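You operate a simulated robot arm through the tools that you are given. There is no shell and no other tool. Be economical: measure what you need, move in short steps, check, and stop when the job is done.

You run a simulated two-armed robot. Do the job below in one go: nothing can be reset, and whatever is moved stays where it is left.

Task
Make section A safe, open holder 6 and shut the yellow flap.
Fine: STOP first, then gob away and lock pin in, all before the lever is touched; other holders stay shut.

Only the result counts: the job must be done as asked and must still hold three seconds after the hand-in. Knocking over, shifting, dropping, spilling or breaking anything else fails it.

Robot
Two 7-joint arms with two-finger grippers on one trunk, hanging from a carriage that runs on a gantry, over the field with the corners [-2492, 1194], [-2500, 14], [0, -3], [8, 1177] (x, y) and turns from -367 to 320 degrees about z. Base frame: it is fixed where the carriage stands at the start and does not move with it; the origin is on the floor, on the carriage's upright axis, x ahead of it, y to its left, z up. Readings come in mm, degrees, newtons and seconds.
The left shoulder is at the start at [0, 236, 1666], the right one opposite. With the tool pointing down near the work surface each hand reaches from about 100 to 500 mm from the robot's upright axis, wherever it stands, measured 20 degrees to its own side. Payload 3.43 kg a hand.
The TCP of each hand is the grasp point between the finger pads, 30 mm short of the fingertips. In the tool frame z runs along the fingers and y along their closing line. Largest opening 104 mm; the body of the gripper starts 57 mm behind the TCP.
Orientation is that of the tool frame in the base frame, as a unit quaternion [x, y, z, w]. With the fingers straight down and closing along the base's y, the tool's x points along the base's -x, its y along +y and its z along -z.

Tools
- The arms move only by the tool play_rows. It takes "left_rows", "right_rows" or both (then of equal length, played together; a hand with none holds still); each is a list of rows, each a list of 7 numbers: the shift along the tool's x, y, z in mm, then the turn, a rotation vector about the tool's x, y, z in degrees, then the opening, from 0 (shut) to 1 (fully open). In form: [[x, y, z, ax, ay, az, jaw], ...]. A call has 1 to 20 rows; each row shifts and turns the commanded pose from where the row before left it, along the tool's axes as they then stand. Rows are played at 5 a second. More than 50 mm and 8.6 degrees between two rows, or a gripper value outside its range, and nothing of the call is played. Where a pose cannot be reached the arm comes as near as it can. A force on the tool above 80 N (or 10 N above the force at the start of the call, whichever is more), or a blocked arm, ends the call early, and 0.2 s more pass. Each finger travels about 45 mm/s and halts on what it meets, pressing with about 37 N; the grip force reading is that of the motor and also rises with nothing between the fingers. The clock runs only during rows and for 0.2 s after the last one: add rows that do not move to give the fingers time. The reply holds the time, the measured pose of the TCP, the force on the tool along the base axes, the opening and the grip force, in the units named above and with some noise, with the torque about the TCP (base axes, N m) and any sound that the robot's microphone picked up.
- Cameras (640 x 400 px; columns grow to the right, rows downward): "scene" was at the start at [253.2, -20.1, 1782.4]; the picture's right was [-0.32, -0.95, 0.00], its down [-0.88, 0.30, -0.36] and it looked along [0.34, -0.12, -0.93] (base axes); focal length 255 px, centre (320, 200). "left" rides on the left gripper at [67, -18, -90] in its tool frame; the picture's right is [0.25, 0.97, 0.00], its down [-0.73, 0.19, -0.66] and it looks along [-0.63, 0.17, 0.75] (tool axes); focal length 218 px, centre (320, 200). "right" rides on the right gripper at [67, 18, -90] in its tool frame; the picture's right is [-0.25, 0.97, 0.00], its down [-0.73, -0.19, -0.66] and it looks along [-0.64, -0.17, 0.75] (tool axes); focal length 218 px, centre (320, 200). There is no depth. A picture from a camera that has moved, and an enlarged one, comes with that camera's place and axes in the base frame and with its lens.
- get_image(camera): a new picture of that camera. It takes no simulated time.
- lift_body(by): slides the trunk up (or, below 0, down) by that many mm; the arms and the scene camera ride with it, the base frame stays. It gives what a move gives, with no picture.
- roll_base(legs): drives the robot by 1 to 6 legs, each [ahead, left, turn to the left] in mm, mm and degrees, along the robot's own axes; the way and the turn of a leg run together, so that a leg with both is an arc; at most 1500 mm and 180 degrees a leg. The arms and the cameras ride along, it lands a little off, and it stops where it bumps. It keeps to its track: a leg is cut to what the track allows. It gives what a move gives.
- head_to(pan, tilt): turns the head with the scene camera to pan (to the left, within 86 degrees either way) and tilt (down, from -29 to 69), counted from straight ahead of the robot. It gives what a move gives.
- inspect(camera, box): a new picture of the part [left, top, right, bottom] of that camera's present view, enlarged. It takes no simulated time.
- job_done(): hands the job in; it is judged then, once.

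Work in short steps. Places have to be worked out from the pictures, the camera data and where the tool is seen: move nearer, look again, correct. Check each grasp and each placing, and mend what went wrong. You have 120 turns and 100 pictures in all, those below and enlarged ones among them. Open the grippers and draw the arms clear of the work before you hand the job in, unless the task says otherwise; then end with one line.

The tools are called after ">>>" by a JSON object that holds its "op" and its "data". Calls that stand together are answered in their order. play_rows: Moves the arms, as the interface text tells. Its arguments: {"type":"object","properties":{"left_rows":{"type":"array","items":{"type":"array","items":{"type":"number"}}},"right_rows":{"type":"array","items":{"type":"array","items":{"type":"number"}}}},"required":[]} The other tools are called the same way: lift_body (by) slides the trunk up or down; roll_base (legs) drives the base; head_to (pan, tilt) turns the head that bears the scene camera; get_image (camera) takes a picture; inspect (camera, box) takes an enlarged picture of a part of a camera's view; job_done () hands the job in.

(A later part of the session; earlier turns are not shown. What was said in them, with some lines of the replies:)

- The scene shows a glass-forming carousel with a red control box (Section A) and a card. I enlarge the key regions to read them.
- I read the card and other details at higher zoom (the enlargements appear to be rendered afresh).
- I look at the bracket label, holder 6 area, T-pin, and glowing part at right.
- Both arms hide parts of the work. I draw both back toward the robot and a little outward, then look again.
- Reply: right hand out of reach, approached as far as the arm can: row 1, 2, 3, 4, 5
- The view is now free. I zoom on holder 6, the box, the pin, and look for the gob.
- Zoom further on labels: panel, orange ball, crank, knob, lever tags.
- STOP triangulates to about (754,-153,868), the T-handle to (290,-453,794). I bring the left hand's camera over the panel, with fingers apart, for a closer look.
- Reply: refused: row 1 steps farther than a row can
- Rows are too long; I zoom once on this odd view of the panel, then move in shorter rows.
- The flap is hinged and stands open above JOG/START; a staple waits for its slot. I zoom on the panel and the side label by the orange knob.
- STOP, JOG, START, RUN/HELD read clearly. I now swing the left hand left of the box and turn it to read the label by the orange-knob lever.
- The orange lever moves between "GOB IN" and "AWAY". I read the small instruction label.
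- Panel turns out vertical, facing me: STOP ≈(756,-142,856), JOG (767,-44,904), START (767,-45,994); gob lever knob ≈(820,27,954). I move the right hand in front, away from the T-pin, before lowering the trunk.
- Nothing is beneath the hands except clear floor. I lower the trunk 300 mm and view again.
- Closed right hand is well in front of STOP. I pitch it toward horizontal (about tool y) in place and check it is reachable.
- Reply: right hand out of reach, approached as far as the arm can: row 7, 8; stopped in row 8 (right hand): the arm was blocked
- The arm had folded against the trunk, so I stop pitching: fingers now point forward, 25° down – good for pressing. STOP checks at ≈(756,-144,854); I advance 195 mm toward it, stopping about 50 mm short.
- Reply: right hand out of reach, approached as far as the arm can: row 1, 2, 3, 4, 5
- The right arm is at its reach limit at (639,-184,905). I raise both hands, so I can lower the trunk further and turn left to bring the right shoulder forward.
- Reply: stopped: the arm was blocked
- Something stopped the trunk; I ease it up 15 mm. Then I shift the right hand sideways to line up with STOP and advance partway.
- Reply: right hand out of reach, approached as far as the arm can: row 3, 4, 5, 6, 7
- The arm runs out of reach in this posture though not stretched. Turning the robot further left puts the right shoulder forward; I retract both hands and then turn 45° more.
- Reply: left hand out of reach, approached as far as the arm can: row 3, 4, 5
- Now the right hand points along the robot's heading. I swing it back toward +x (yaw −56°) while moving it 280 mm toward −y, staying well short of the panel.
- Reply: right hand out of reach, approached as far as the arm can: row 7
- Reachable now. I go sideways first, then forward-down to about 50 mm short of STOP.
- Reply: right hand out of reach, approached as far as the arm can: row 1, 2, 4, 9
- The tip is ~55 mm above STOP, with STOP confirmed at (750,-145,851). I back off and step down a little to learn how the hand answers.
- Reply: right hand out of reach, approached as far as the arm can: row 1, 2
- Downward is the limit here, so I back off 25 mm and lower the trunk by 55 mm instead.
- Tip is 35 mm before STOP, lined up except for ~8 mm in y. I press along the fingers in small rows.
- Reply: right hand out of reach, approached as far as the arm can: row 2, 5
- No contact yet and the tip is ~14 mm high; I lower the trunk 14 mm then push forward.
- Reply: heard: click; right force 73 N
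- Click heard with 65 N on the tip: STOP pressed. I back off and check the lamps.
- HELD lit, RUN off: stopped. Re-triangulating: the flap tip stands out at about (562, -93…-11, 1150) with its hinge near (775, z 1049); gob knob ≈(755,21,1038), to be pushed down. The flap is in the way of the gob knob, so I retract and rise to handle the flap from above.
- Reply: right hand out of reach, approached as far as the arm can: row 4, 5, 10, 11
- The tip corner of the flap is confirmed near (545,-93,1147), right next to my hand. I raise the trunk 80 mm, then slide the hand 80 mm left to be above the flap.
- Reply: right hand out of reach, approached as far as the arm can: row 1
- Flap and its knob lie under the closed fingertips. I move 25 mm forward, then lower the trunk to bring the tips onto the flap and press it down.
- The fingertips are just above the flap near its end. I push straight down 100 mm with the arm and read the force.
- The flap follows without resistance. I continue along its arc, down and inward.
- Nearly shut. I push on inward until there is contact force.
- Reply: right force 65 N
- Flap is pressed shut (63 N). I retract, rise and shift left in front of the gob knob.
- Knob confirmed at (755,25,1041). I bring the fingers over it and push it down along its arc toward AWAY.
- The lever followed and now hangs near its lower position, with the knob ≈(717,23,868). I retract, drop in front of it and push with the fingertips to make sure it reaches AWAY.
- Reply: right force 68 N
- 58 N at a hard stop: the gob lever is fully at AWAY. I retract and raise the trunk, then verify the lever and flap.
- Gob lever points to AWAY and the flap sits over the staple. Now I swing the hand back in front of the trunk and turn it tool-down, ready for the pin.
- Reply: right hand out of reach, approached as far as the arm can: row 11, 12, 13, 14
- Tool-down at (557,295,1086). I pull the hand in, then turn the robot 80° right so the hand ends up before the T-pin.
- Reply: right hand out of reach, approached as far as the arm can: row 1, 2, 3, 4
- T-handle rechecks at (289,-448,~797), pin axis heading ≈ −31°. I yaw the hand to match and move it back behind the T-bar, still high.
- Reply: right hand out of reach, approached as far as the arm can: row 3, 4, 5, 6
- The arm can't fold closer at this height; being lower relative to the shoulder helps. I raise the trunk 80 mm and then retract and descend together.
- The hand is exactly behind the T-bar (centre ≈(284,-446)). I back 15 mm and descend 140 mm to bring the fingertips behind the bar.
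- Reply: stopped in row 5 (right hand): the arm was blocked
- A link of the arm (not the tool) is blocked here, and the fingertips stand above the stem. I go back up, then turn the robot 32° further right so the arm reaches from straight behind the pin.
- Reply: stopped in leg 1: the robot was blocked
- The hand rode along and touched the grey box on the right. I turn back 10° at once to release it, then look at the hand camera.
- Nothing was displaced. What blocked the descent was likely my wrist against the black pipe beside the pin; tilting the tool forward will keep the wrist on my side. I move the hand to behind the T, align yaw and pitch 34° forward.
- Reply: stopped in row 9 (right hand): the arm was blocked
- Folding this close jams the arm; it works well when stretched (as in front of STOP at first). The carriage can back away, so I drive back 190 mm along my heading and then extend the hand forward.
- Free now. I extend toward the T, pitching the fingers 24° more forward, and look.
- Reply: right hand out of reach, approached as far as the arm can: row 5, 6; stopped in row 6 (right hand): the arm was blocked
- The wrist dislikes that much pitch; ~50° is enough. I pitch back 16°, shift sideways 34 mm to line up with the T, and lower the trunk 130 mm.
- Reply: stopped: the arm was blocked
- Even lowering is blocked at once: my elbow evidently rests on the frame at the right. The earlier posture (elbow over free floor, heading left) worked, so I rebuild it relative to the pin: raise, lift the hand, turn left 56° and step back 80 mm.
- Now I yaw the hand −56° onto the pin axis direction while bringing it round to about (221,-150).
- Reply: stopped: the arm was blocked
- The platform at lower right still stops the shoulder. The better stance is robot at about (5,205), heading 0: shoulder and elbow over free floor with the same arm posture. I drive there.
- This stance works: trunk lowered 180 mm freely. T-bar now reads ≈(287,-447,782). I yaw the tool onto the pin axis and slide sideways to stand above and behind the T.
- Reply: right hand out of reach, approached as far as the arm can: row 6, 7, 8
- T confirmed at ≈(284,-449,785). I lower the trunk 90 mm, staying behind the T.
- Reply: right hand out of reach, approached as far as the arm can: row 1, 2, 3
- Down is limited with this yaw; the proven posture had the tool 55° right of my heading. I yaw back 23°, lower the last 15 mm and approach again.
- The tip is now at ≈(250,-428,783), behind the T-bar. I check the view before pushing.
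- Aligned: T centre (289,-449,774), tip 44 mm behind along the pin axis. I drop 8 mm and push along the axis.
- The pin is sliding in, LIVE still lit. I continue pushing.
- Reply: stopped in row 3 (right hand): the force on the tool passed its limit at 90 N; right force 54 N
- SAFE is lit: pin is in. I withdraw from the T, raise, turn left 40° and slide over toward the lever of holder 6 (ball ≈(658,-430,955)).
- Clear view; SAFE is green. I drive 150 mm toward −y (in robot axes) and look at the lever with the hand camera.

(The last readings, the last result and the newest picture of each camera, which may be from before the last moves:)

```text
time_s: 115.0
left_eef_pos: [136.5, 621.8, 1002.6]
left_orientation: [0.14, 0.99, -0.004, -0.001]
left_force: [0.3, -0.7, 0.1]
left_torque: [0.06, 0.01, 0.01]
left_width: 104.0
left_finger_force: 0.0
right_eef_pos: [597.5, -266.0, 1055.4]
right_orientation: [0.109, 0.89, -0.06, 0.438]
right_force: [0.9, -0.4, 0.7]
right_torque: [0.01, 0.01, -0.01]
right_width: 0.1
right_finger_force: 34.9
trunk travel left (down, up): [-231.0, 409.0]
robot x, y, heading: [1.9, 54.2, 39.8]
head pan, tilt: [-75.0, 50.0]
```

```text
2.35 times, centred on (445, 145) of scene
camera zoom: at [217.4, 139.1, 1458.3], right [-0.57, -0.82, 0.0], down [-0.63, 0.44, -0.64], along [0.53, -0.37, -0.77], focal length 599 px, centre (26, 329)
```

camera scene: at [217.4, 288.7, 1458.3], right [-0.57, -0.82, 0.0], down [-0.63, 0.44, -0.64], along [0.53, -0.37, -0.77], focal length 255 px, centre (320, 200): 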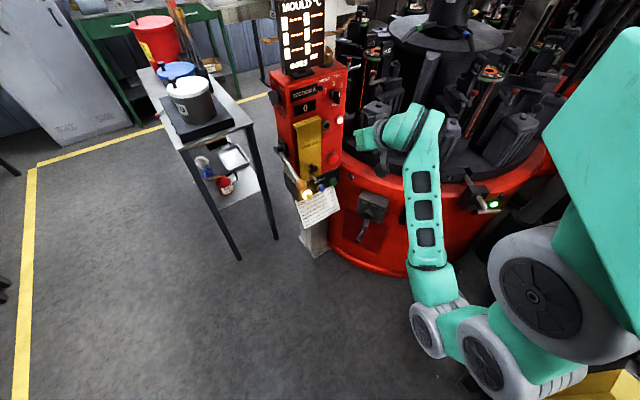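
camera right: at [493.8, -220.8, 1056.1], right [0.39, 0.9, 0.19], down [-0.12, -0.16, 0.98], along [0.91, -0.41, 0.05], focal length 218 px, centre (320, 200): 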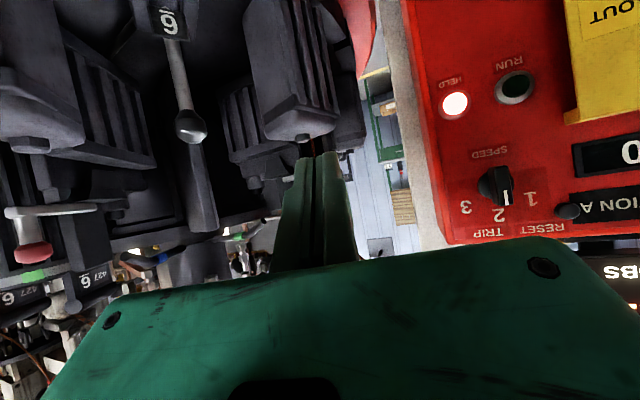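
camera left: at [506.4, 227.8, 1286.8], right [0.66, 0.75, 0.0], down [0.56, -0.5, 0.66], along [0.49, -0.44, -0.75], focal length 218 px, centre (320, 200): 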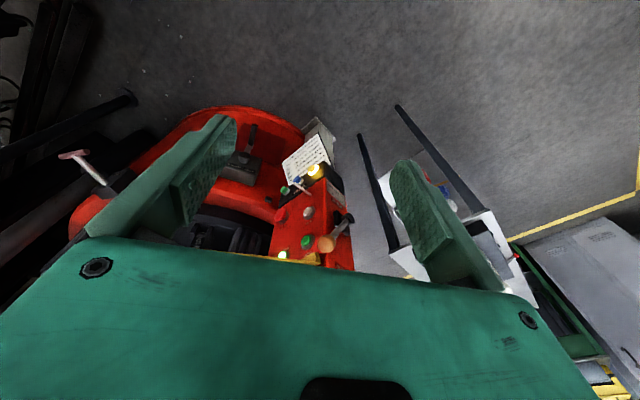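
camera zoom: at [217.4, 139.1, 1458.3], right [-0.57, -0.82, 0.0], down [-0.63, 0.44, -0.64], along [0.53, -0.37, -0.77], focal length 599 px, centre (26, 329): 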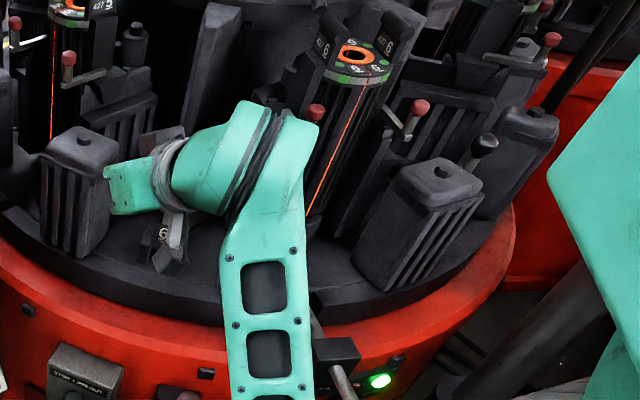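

Ball solves to (664,-433,962), lever upright, its clevis swinging radially (in/out). I line up 100 mm short of the ball with fingers part-open.

>>> {"op": "play_rows", "data": {"right_rows": [[2, -30.6, 11, 0, 0, 0, 0.6], [2, -30.6, 11, 0, 0, 0, 0.6], [2, -30.6, 11, 0, 0, 0, 0.6], [2, -30.6, 11, 0, 0, 0, 0.6], [0, 0, 0, 6.3, 0, 4.9, 0.6], [0, 0, 0, 6.3, 0, 4.9, 0.6]]}}

>>> {"op": "get_image", "data": {"camera": "right"}}

```text
time_s: 116.4
left_eef_pos: [138.4, 622.7, 1003.8]
left_orientation: [0.14, 0.99, -0.004, -0.001]
left_force: [0.4, -1.1, -0.1]
left_torque: [-0.03, 0.01, 0.0]
left_width: 103.9
left_finger_force: 0.0
right_eef_pos: [596.9, -387.5, 1027.4]
right_orientation: [0.234, 0.865, -0.12, 0.427]
right_force: [-0.4, -0.5, 1.2]
right_torque: [0.01, 0.02, -0.01]
right_width: 62.5
right_finger_force: 0.0
right hand out of reach, approached as far as the arm can: row 4
trunk travel left (down, up): [-231.0, 409.0]
robot x, y, heading: [-2.6, 56.6, 39.8]
head pan, tilt: [-75.0, 50.0]
```

```text
8 pictures are left
camera right: at [509.7, -316.2, 1027.4], right [0.62, 0.76, 0.19], down [-0.16, -0.12, 0.98], along [0.76, -0.64, 0.05], focal length 218 px, centre (320, 200)
```

right: 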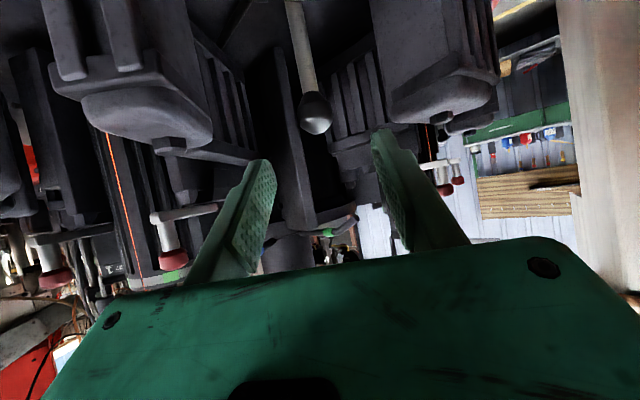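

Ball sits centred between the fingers. I advance 100 mm and close on it.

>>> {"op": "play_rows", "data": {"right_rows": [[1, -1, 26, 0, 0, 0, 0.6], [1, -1, 26, 0, 0, 0, 0.6], [1, -1, 26, 0, 0, 0, 0.6], [0, -1, 24, 0, 0, 0, 0.6], [0, 0, 0, 0, 0, 0, 0], [0, 0, 0, 0, 0, 0, 0], [0, 0, 0, 0, 0, 0, 0], [0, 0, 0, 0, 0, 0, 0]]}}

```text
time_s: 118.2
left_eef_pos: [136.6, 622.8, 1001.8]
left_orientation: [0.138, 0.99, -0.003, -0.002]
left_force: [0.5, 0.2, -0.2]
left_torque: [0.01, 0.03, -0.03]
left_width: 104.4
left_finger_force: 0.1
right_eef_pos: [662.2, -432.1, 958.9]
right_orientation: [0.233, 0.866, -0.119, 0.426]
right_force: [0.3, -2.6, -2.4]
right_torque: [-0.1, -0.15, -0.02]
right_width: 31.3
right_finger_force: 45.6
trunk travel left (down, up): [-231.0, 409.0]
robot x, y, heading: [-2.0, 57.0, 40.0]
head pan, tilt: [-75.0, 50.0]
```

Ball held (31 mm). I pull it outward gently by 30 mm and read the force.

>>> {"op": "play_rows", "data": {"right_rows": [[5.9, 2.3, -7.7, 0, 0, 0, 0], [6.3, 2.3, -7.4, 0, 0, 0, 0], [7, 2.3, -6.9, 0, 0, 0, 0]]}}

```text
time_s: 119.0
left_eef_pos: [139.6, 623.9, 1004.4]
left_orientation: [0.139, 0.99, -0.003, 0.001]
left_force: [-0.3, 0.1, -0.1]
left_torque: [-0.01, 0.0, 0.0]
left_width: 104.1
left_finger_force: 0.0
right_eef_pos: [644.8, -409.4, 959.6]
right_orientation: [0.232, 0.865, -0.119, 0.428]
right_force: [20.0, -1.6, -9.2]
right_torque: [-0.51, -0.67, 0.14]
right_width: 31.4
right_finger_force: 45.2
trunk travel left (down, up): [-231.0, 409.0]
robot x, y, heading: [0.3, 57.1, 40.2]
head pan, tilt: [-75.0, 50.0]
```

It follows, with sideways force in x suggesting the swing is more along y. I continue with a corrected direction.

>>> {"op": "play_rows", "data": {"right_rows": [[6.5, 5, -6, 0, 0, 0, 0], [6.8, 5, -5.7, 0, 0, 0, 0], [7.2, 5, -5.4, 0, 0, 0, 0]]}}

>>> {"op": "get_image", "data": {"camera": "right"}}

```text
time_s: 119.8
left_eef_pos: [137.9, 623.3, 1002.2]
left_orientation: [0.14, 0.99, -0.004, 0.0]
left_force: [0.7, -0.1, 0.1]
left_torque: [-0.02, -0.02, -0.02]
left_width: 103.9
left_finger_force: 0.1
right_eef_pos: [625.8, -383.2, 954.2]
right_orientation: [0.234, 0.865, -0.12, 0.428]
right_force: [8.7, -4.0, -2.8]
right_torque: [-0.7, -0.94, 0.11]
right_width: 31.6
right_finger_force: 44.6
trunk travel left (down, up): [-231.0, 409.0]
robot x, y, heading: [1.1, 58.5, 40.0]
head pan, tilt: [-75.0, 50.0]
```

```text
7 pictures are left
camera right: at [538.3, -312.4, 954.5], right [0.62, 0.76, 0.19], down [-0.16, -0.12, 0.98], along [0.77, -0.64, 0.05], focal length 218 px, centre (320, 200)
```

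right: 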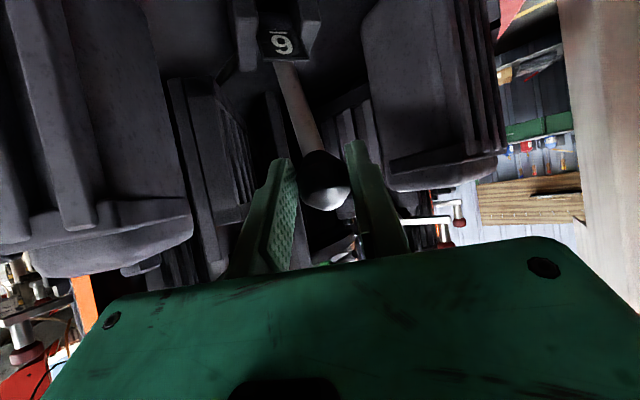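

The lever swings outward smoothly. I keep pulling along its arc, dropping progressively.

>>> {"op": "play_rows", "data": {"right_rows": [[7.9, 3.9, -5.6, 0, 0, 0, 0], [8.7, 3.9, -5, 0, 0, 0, 0], [9.5, 3.9, -4.4, 0, 0, 0, 0], [10.3, 3.9, -3.8, 0, 0, 0, 0]]}}

```text
time_s: 120.8
left_eef_pos: [136.9, 623.8, 1004.1]
left_orientation: [0.139, 0.99, -0.003, -0.001]
left_force: [-0.3, -0.1, 0.0]
left_torque: [-0.01, -0.01, 0.0]
left_width: 104.0
left_finger_force: 0.0
right_eef_pos: [602.4, -350.1, 932.6]
right_orientation: [0.233, 0.866, -0.118, 0.426]
right_force: [5.9, -1.2, -6.6]
right_torque: [-0.65, -0.82, 0.1]
right_width: 31.5
right_finger_force: 45.1
trunk travel left (down, up): [-231.0, 409.0]
robot x, y, heading: [2.2, 57.2, 40.1]
head pan, tilt: [-75.0, 50.0]
```

>>> {"op": "play_rows", "data": {"right_rows": [[11.4, 3.5, -1.8, 0, 0, 0, 0], [12.2, 3.5, -1.1, 0, 0, 0, 0], [13, 3.5, -0.5, 0, 0, 0, 0]]}}

>>> {"op": "get_image", "data": {"camera": "right"}}

```text
time_s: 121.6
left_eef_pos: [142.9, 618.4, 1003.5]
left_orientation: [0.141, 0.99, -0.005, 0.001]
left_force: [-0.1, 0.5, -0.1]
left_torque: [-0.01, 0.01, 0.01]
left_width: 103.8
left_finger_force: 0.1
right_eef_pos: [592.9, -335.6, 917.3]
right_orientation: [0.232, 0.861, -0.124, 0.434]
right_force: [18.6, -20.1, 14.3]
right_torque: [0.0, -0.02, -0.12]
right_width: 31.4
right_finger_force: 45.5
trunk travel left (down, up): [-231.0, 409.0]
robot x, y, heading: [-1.2, 61.2, 40.0]
head pan, tilt: [-75.0, 50.0]
```

```text
6 pictures are left
camera right: at [503.9, -264.1, 916.1], right [0.62, 0.76, 0.19], down [-0.18, -0.1, 0.98], along [0.76, -0.64, 0.07], focal length 218 px, centre (320, 200)
```

right: 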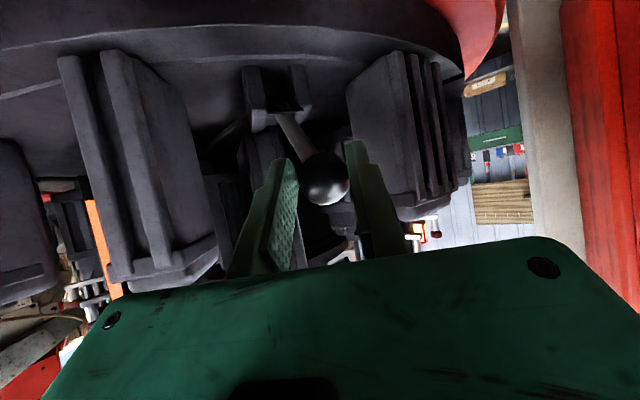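

Resistance has risen (~31 N): end of travel. I open, withdraw along the fingers, and view holder 6.

>>> {"op": "play_rows", "data": {"right_rows": [[0, 0, 0, 0, 0, 0, 0.6], [0, 0, 0, 0, 0, 0, 0.6], [0, 0, 0, 0, 0, 0, 0.6], [0, 0, 0, 0, 0, 0, 0.6], [0, 0, -25, 0, 0, 0, 0.6], [0, 0, -35, 0, 0, 0, 0.6], [0, 10, -40, 0, 0, 0, 0.6], [0, 20, -40, 0, 0, 0, 0.6], [0, 30, -30, 0, 0, 0, 0.6]]}}

>>> {"op": "inspect", "data": {"camera": "scene", "box": [330, 40, 560, 230]}}

```text
time_s: 123.6
left_eef_pos: [136.0, 623.0, 1003.4]
left_orientation: [0.139, 0.99, -0.003, -0.001]
left_force: [-0.6, -0.2, -0.2]
left_torque: [-0.02, -0.01, 0.03]
left_width: 104.0
left_finger_force: 0.1
right_eef_pos: [499.5, -207.6, 1011.0]
right_orientation: [0.233, 0.866, -0.12, 0.427]
right_force: [-0.7, 0.2, 0.0]
right_torque: [0.02, 0.01, -0.01]
right_width: 62.3
right_finger_force: 0.1
trunk travel left (down, up): [-231.0, 409.0]
robot x, y, heading: [2.0, 56.8, 39.9]
head pan, tilt: [-75.0, 50.0]
```

```text
2.11 times, centred on (445, 135) of scene
camera zoom: at [217.6, 139.7, 1458.4], right [-0.57, -0.82, 0.0], down [-0.63, 0.44, -0.64], along [0.53, -0.37, -0.77], focal length 536 px, centre (57, 337)
```

zoom: 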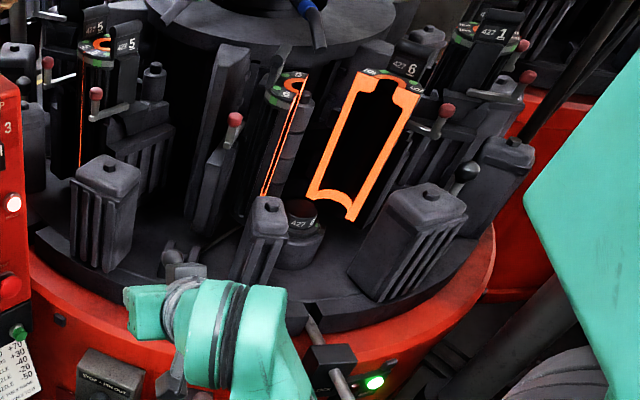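

Holder 6 is wide open, SAFE still green, neighbours shut. I draw the arm further clear and make a final check of the panel.

>>> {"op": "play_rows", "data": {"right_rows": [[-10, 35, -10, 0, 0, 0, 0.6], [-10, 35, -10, 0, 0, 0, 0.6], [-10, 35, -10, 0, 0, 0, 1], [-10, 35, -10, 0, 0, 0, 1]]}}

>>> {"op": "lift_body", "data": {"by": 120}}

>>> {"op": "get_image", "data": {"camera": "scene"}}

>>> {"op": "inspect", "data": {"camera": "scene", "box": [210, 40, 350, 260]}}

```text
time_s: 124.6
left_eef_pos: [138.2, 623.7, 1003.2]
left_orientation: [0.14, 0.99, -0.003, 0.0]
left_force: [0.1, 0.2, 0.4]
left_torque: [-0.03, 0.03, -0.02]
left_width: 103.9
left_finger_force: 0.0
right_eef_pos: [566.5, -82.2, 1065.2]
right_orientation: [0.233, 0.866, -0.12, 0.427]
right_force: [0.2, -0.6, 0.1]
right_torque: [0.0, 0.04, -0.03]
right_width: 104.0
right_finger_force: 0.1
trunk travel left (down, up): [-231.0, 409.0]
robot x, y, heading: [2.9, 62.1, 40.1]
head pan, tilt: [-75.0, 50.0]
```

```text
time_s: 126.1
left_eef_pos: [137.3, 623.0, 1122.0]
left_orientation: [0.139, 0.99, -0.003, -0.001]
left_force: [-0.2, 0.3, -0.5]
left_torque: [0.01, 0.0, -0.03]
left_width: 103.8
left_finger_force: 0.1
right_eef_pos: [565.0, -83.5, 1184.4]
right_orientation: [0.232, 0.866, -0.119, 0.427]
right_force: [-0.8, 0.8, -1.0]
right_torque: [0.04, 0.04, -0.01]
right_width: 103.9
right_finger_force: 0.0
trunk travel left (down, up): [-351.0, 289.0]
robot x, y, heading: [-1.1, 56.8, 39.8]
head pan, tilt: [-75.0, 50.0]
```

```text
4 pictures are left
camera scene: at [217.3, 139.7, 1578.3], right [-0.57, -0.82, 0.0], down [-0.63, 0.44, -0.64], along [0.53, -0.37, -0.77], focal length 255 px, centre (320, 200)
```

scene: 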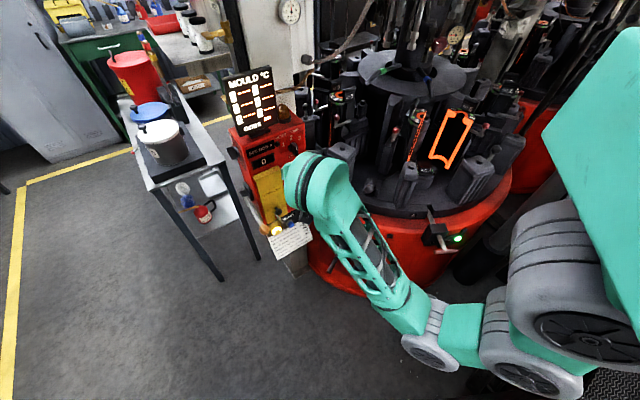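

```text
1.82 times, centred on (280, 150) of scene
camera zoom: at [217.3, 139.7, 1578.3], right [-0.57, -0.82, 0.0], down [-0.63, 0.44, -0.64], along [0.53, -0.37, -0.77], focal length 463 px, centre (393, 291)
```

zoom: 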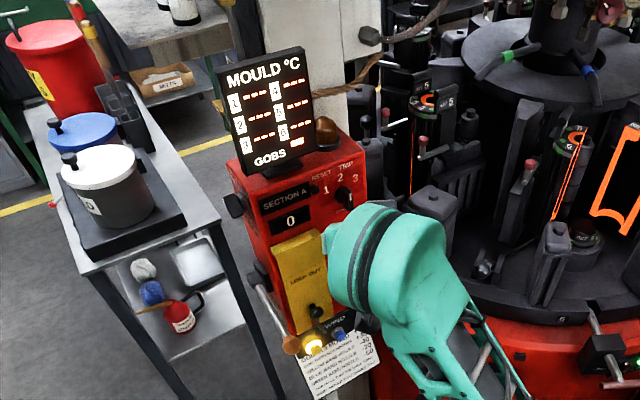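

Flap shut, gob lever AWAY, pin in with SAFE lit, holder 6 open. I pull the hand a little further back from the panel, then hand in.

>>> {"op": "play_rows", "data": {"right_rows": [[-10, 0, -30, 0, 0, 0, 1], [-10, 0, -30, 0, 0, 0, 1], [-10, 0, -30, 0, 0, 0, 1]]}}

>>> {"op": "job_done", "data": {}}

```text
time_s: 126.9
left_eef_pos: [137.1, 624.8, 1123.4]
left_orientation: [0.139, 0.99, -0.003, -0.001]
left_force: [-0.1, -0.1, -0.4]
left_torque: [0.01, 0.01, -0.02]
left_width: 104.1
left_finger_force: 0.0
right_eef_pos: [519.6, -56.6, 1264.5]
right_orientation: [0.232, 0.866, -0.119, 0.427]
right_force: [-0.8, -0.1, 0.6]
right_torque: [-0.02, 0.0, -0.01]
right_width: 104.0
right_finger_force: 0.0
trunk travel left (down, up): [-351.0, 289.0]
robot x, y, heading: [1.8, 56.1, 39.8]
head pan, tilt: [-75.0, 50.0]
```

```text
The job is handed in.
```

Section A is safe: STOP was pressed first, then the yellow flap was shut, the gob lever set to AWAY and the lock pin pushed in (SAFE lit), and only then was holder 6's lever pulled open; the other holders looked shut, and the right hand brushed the grey bin once without visibly shifting it.
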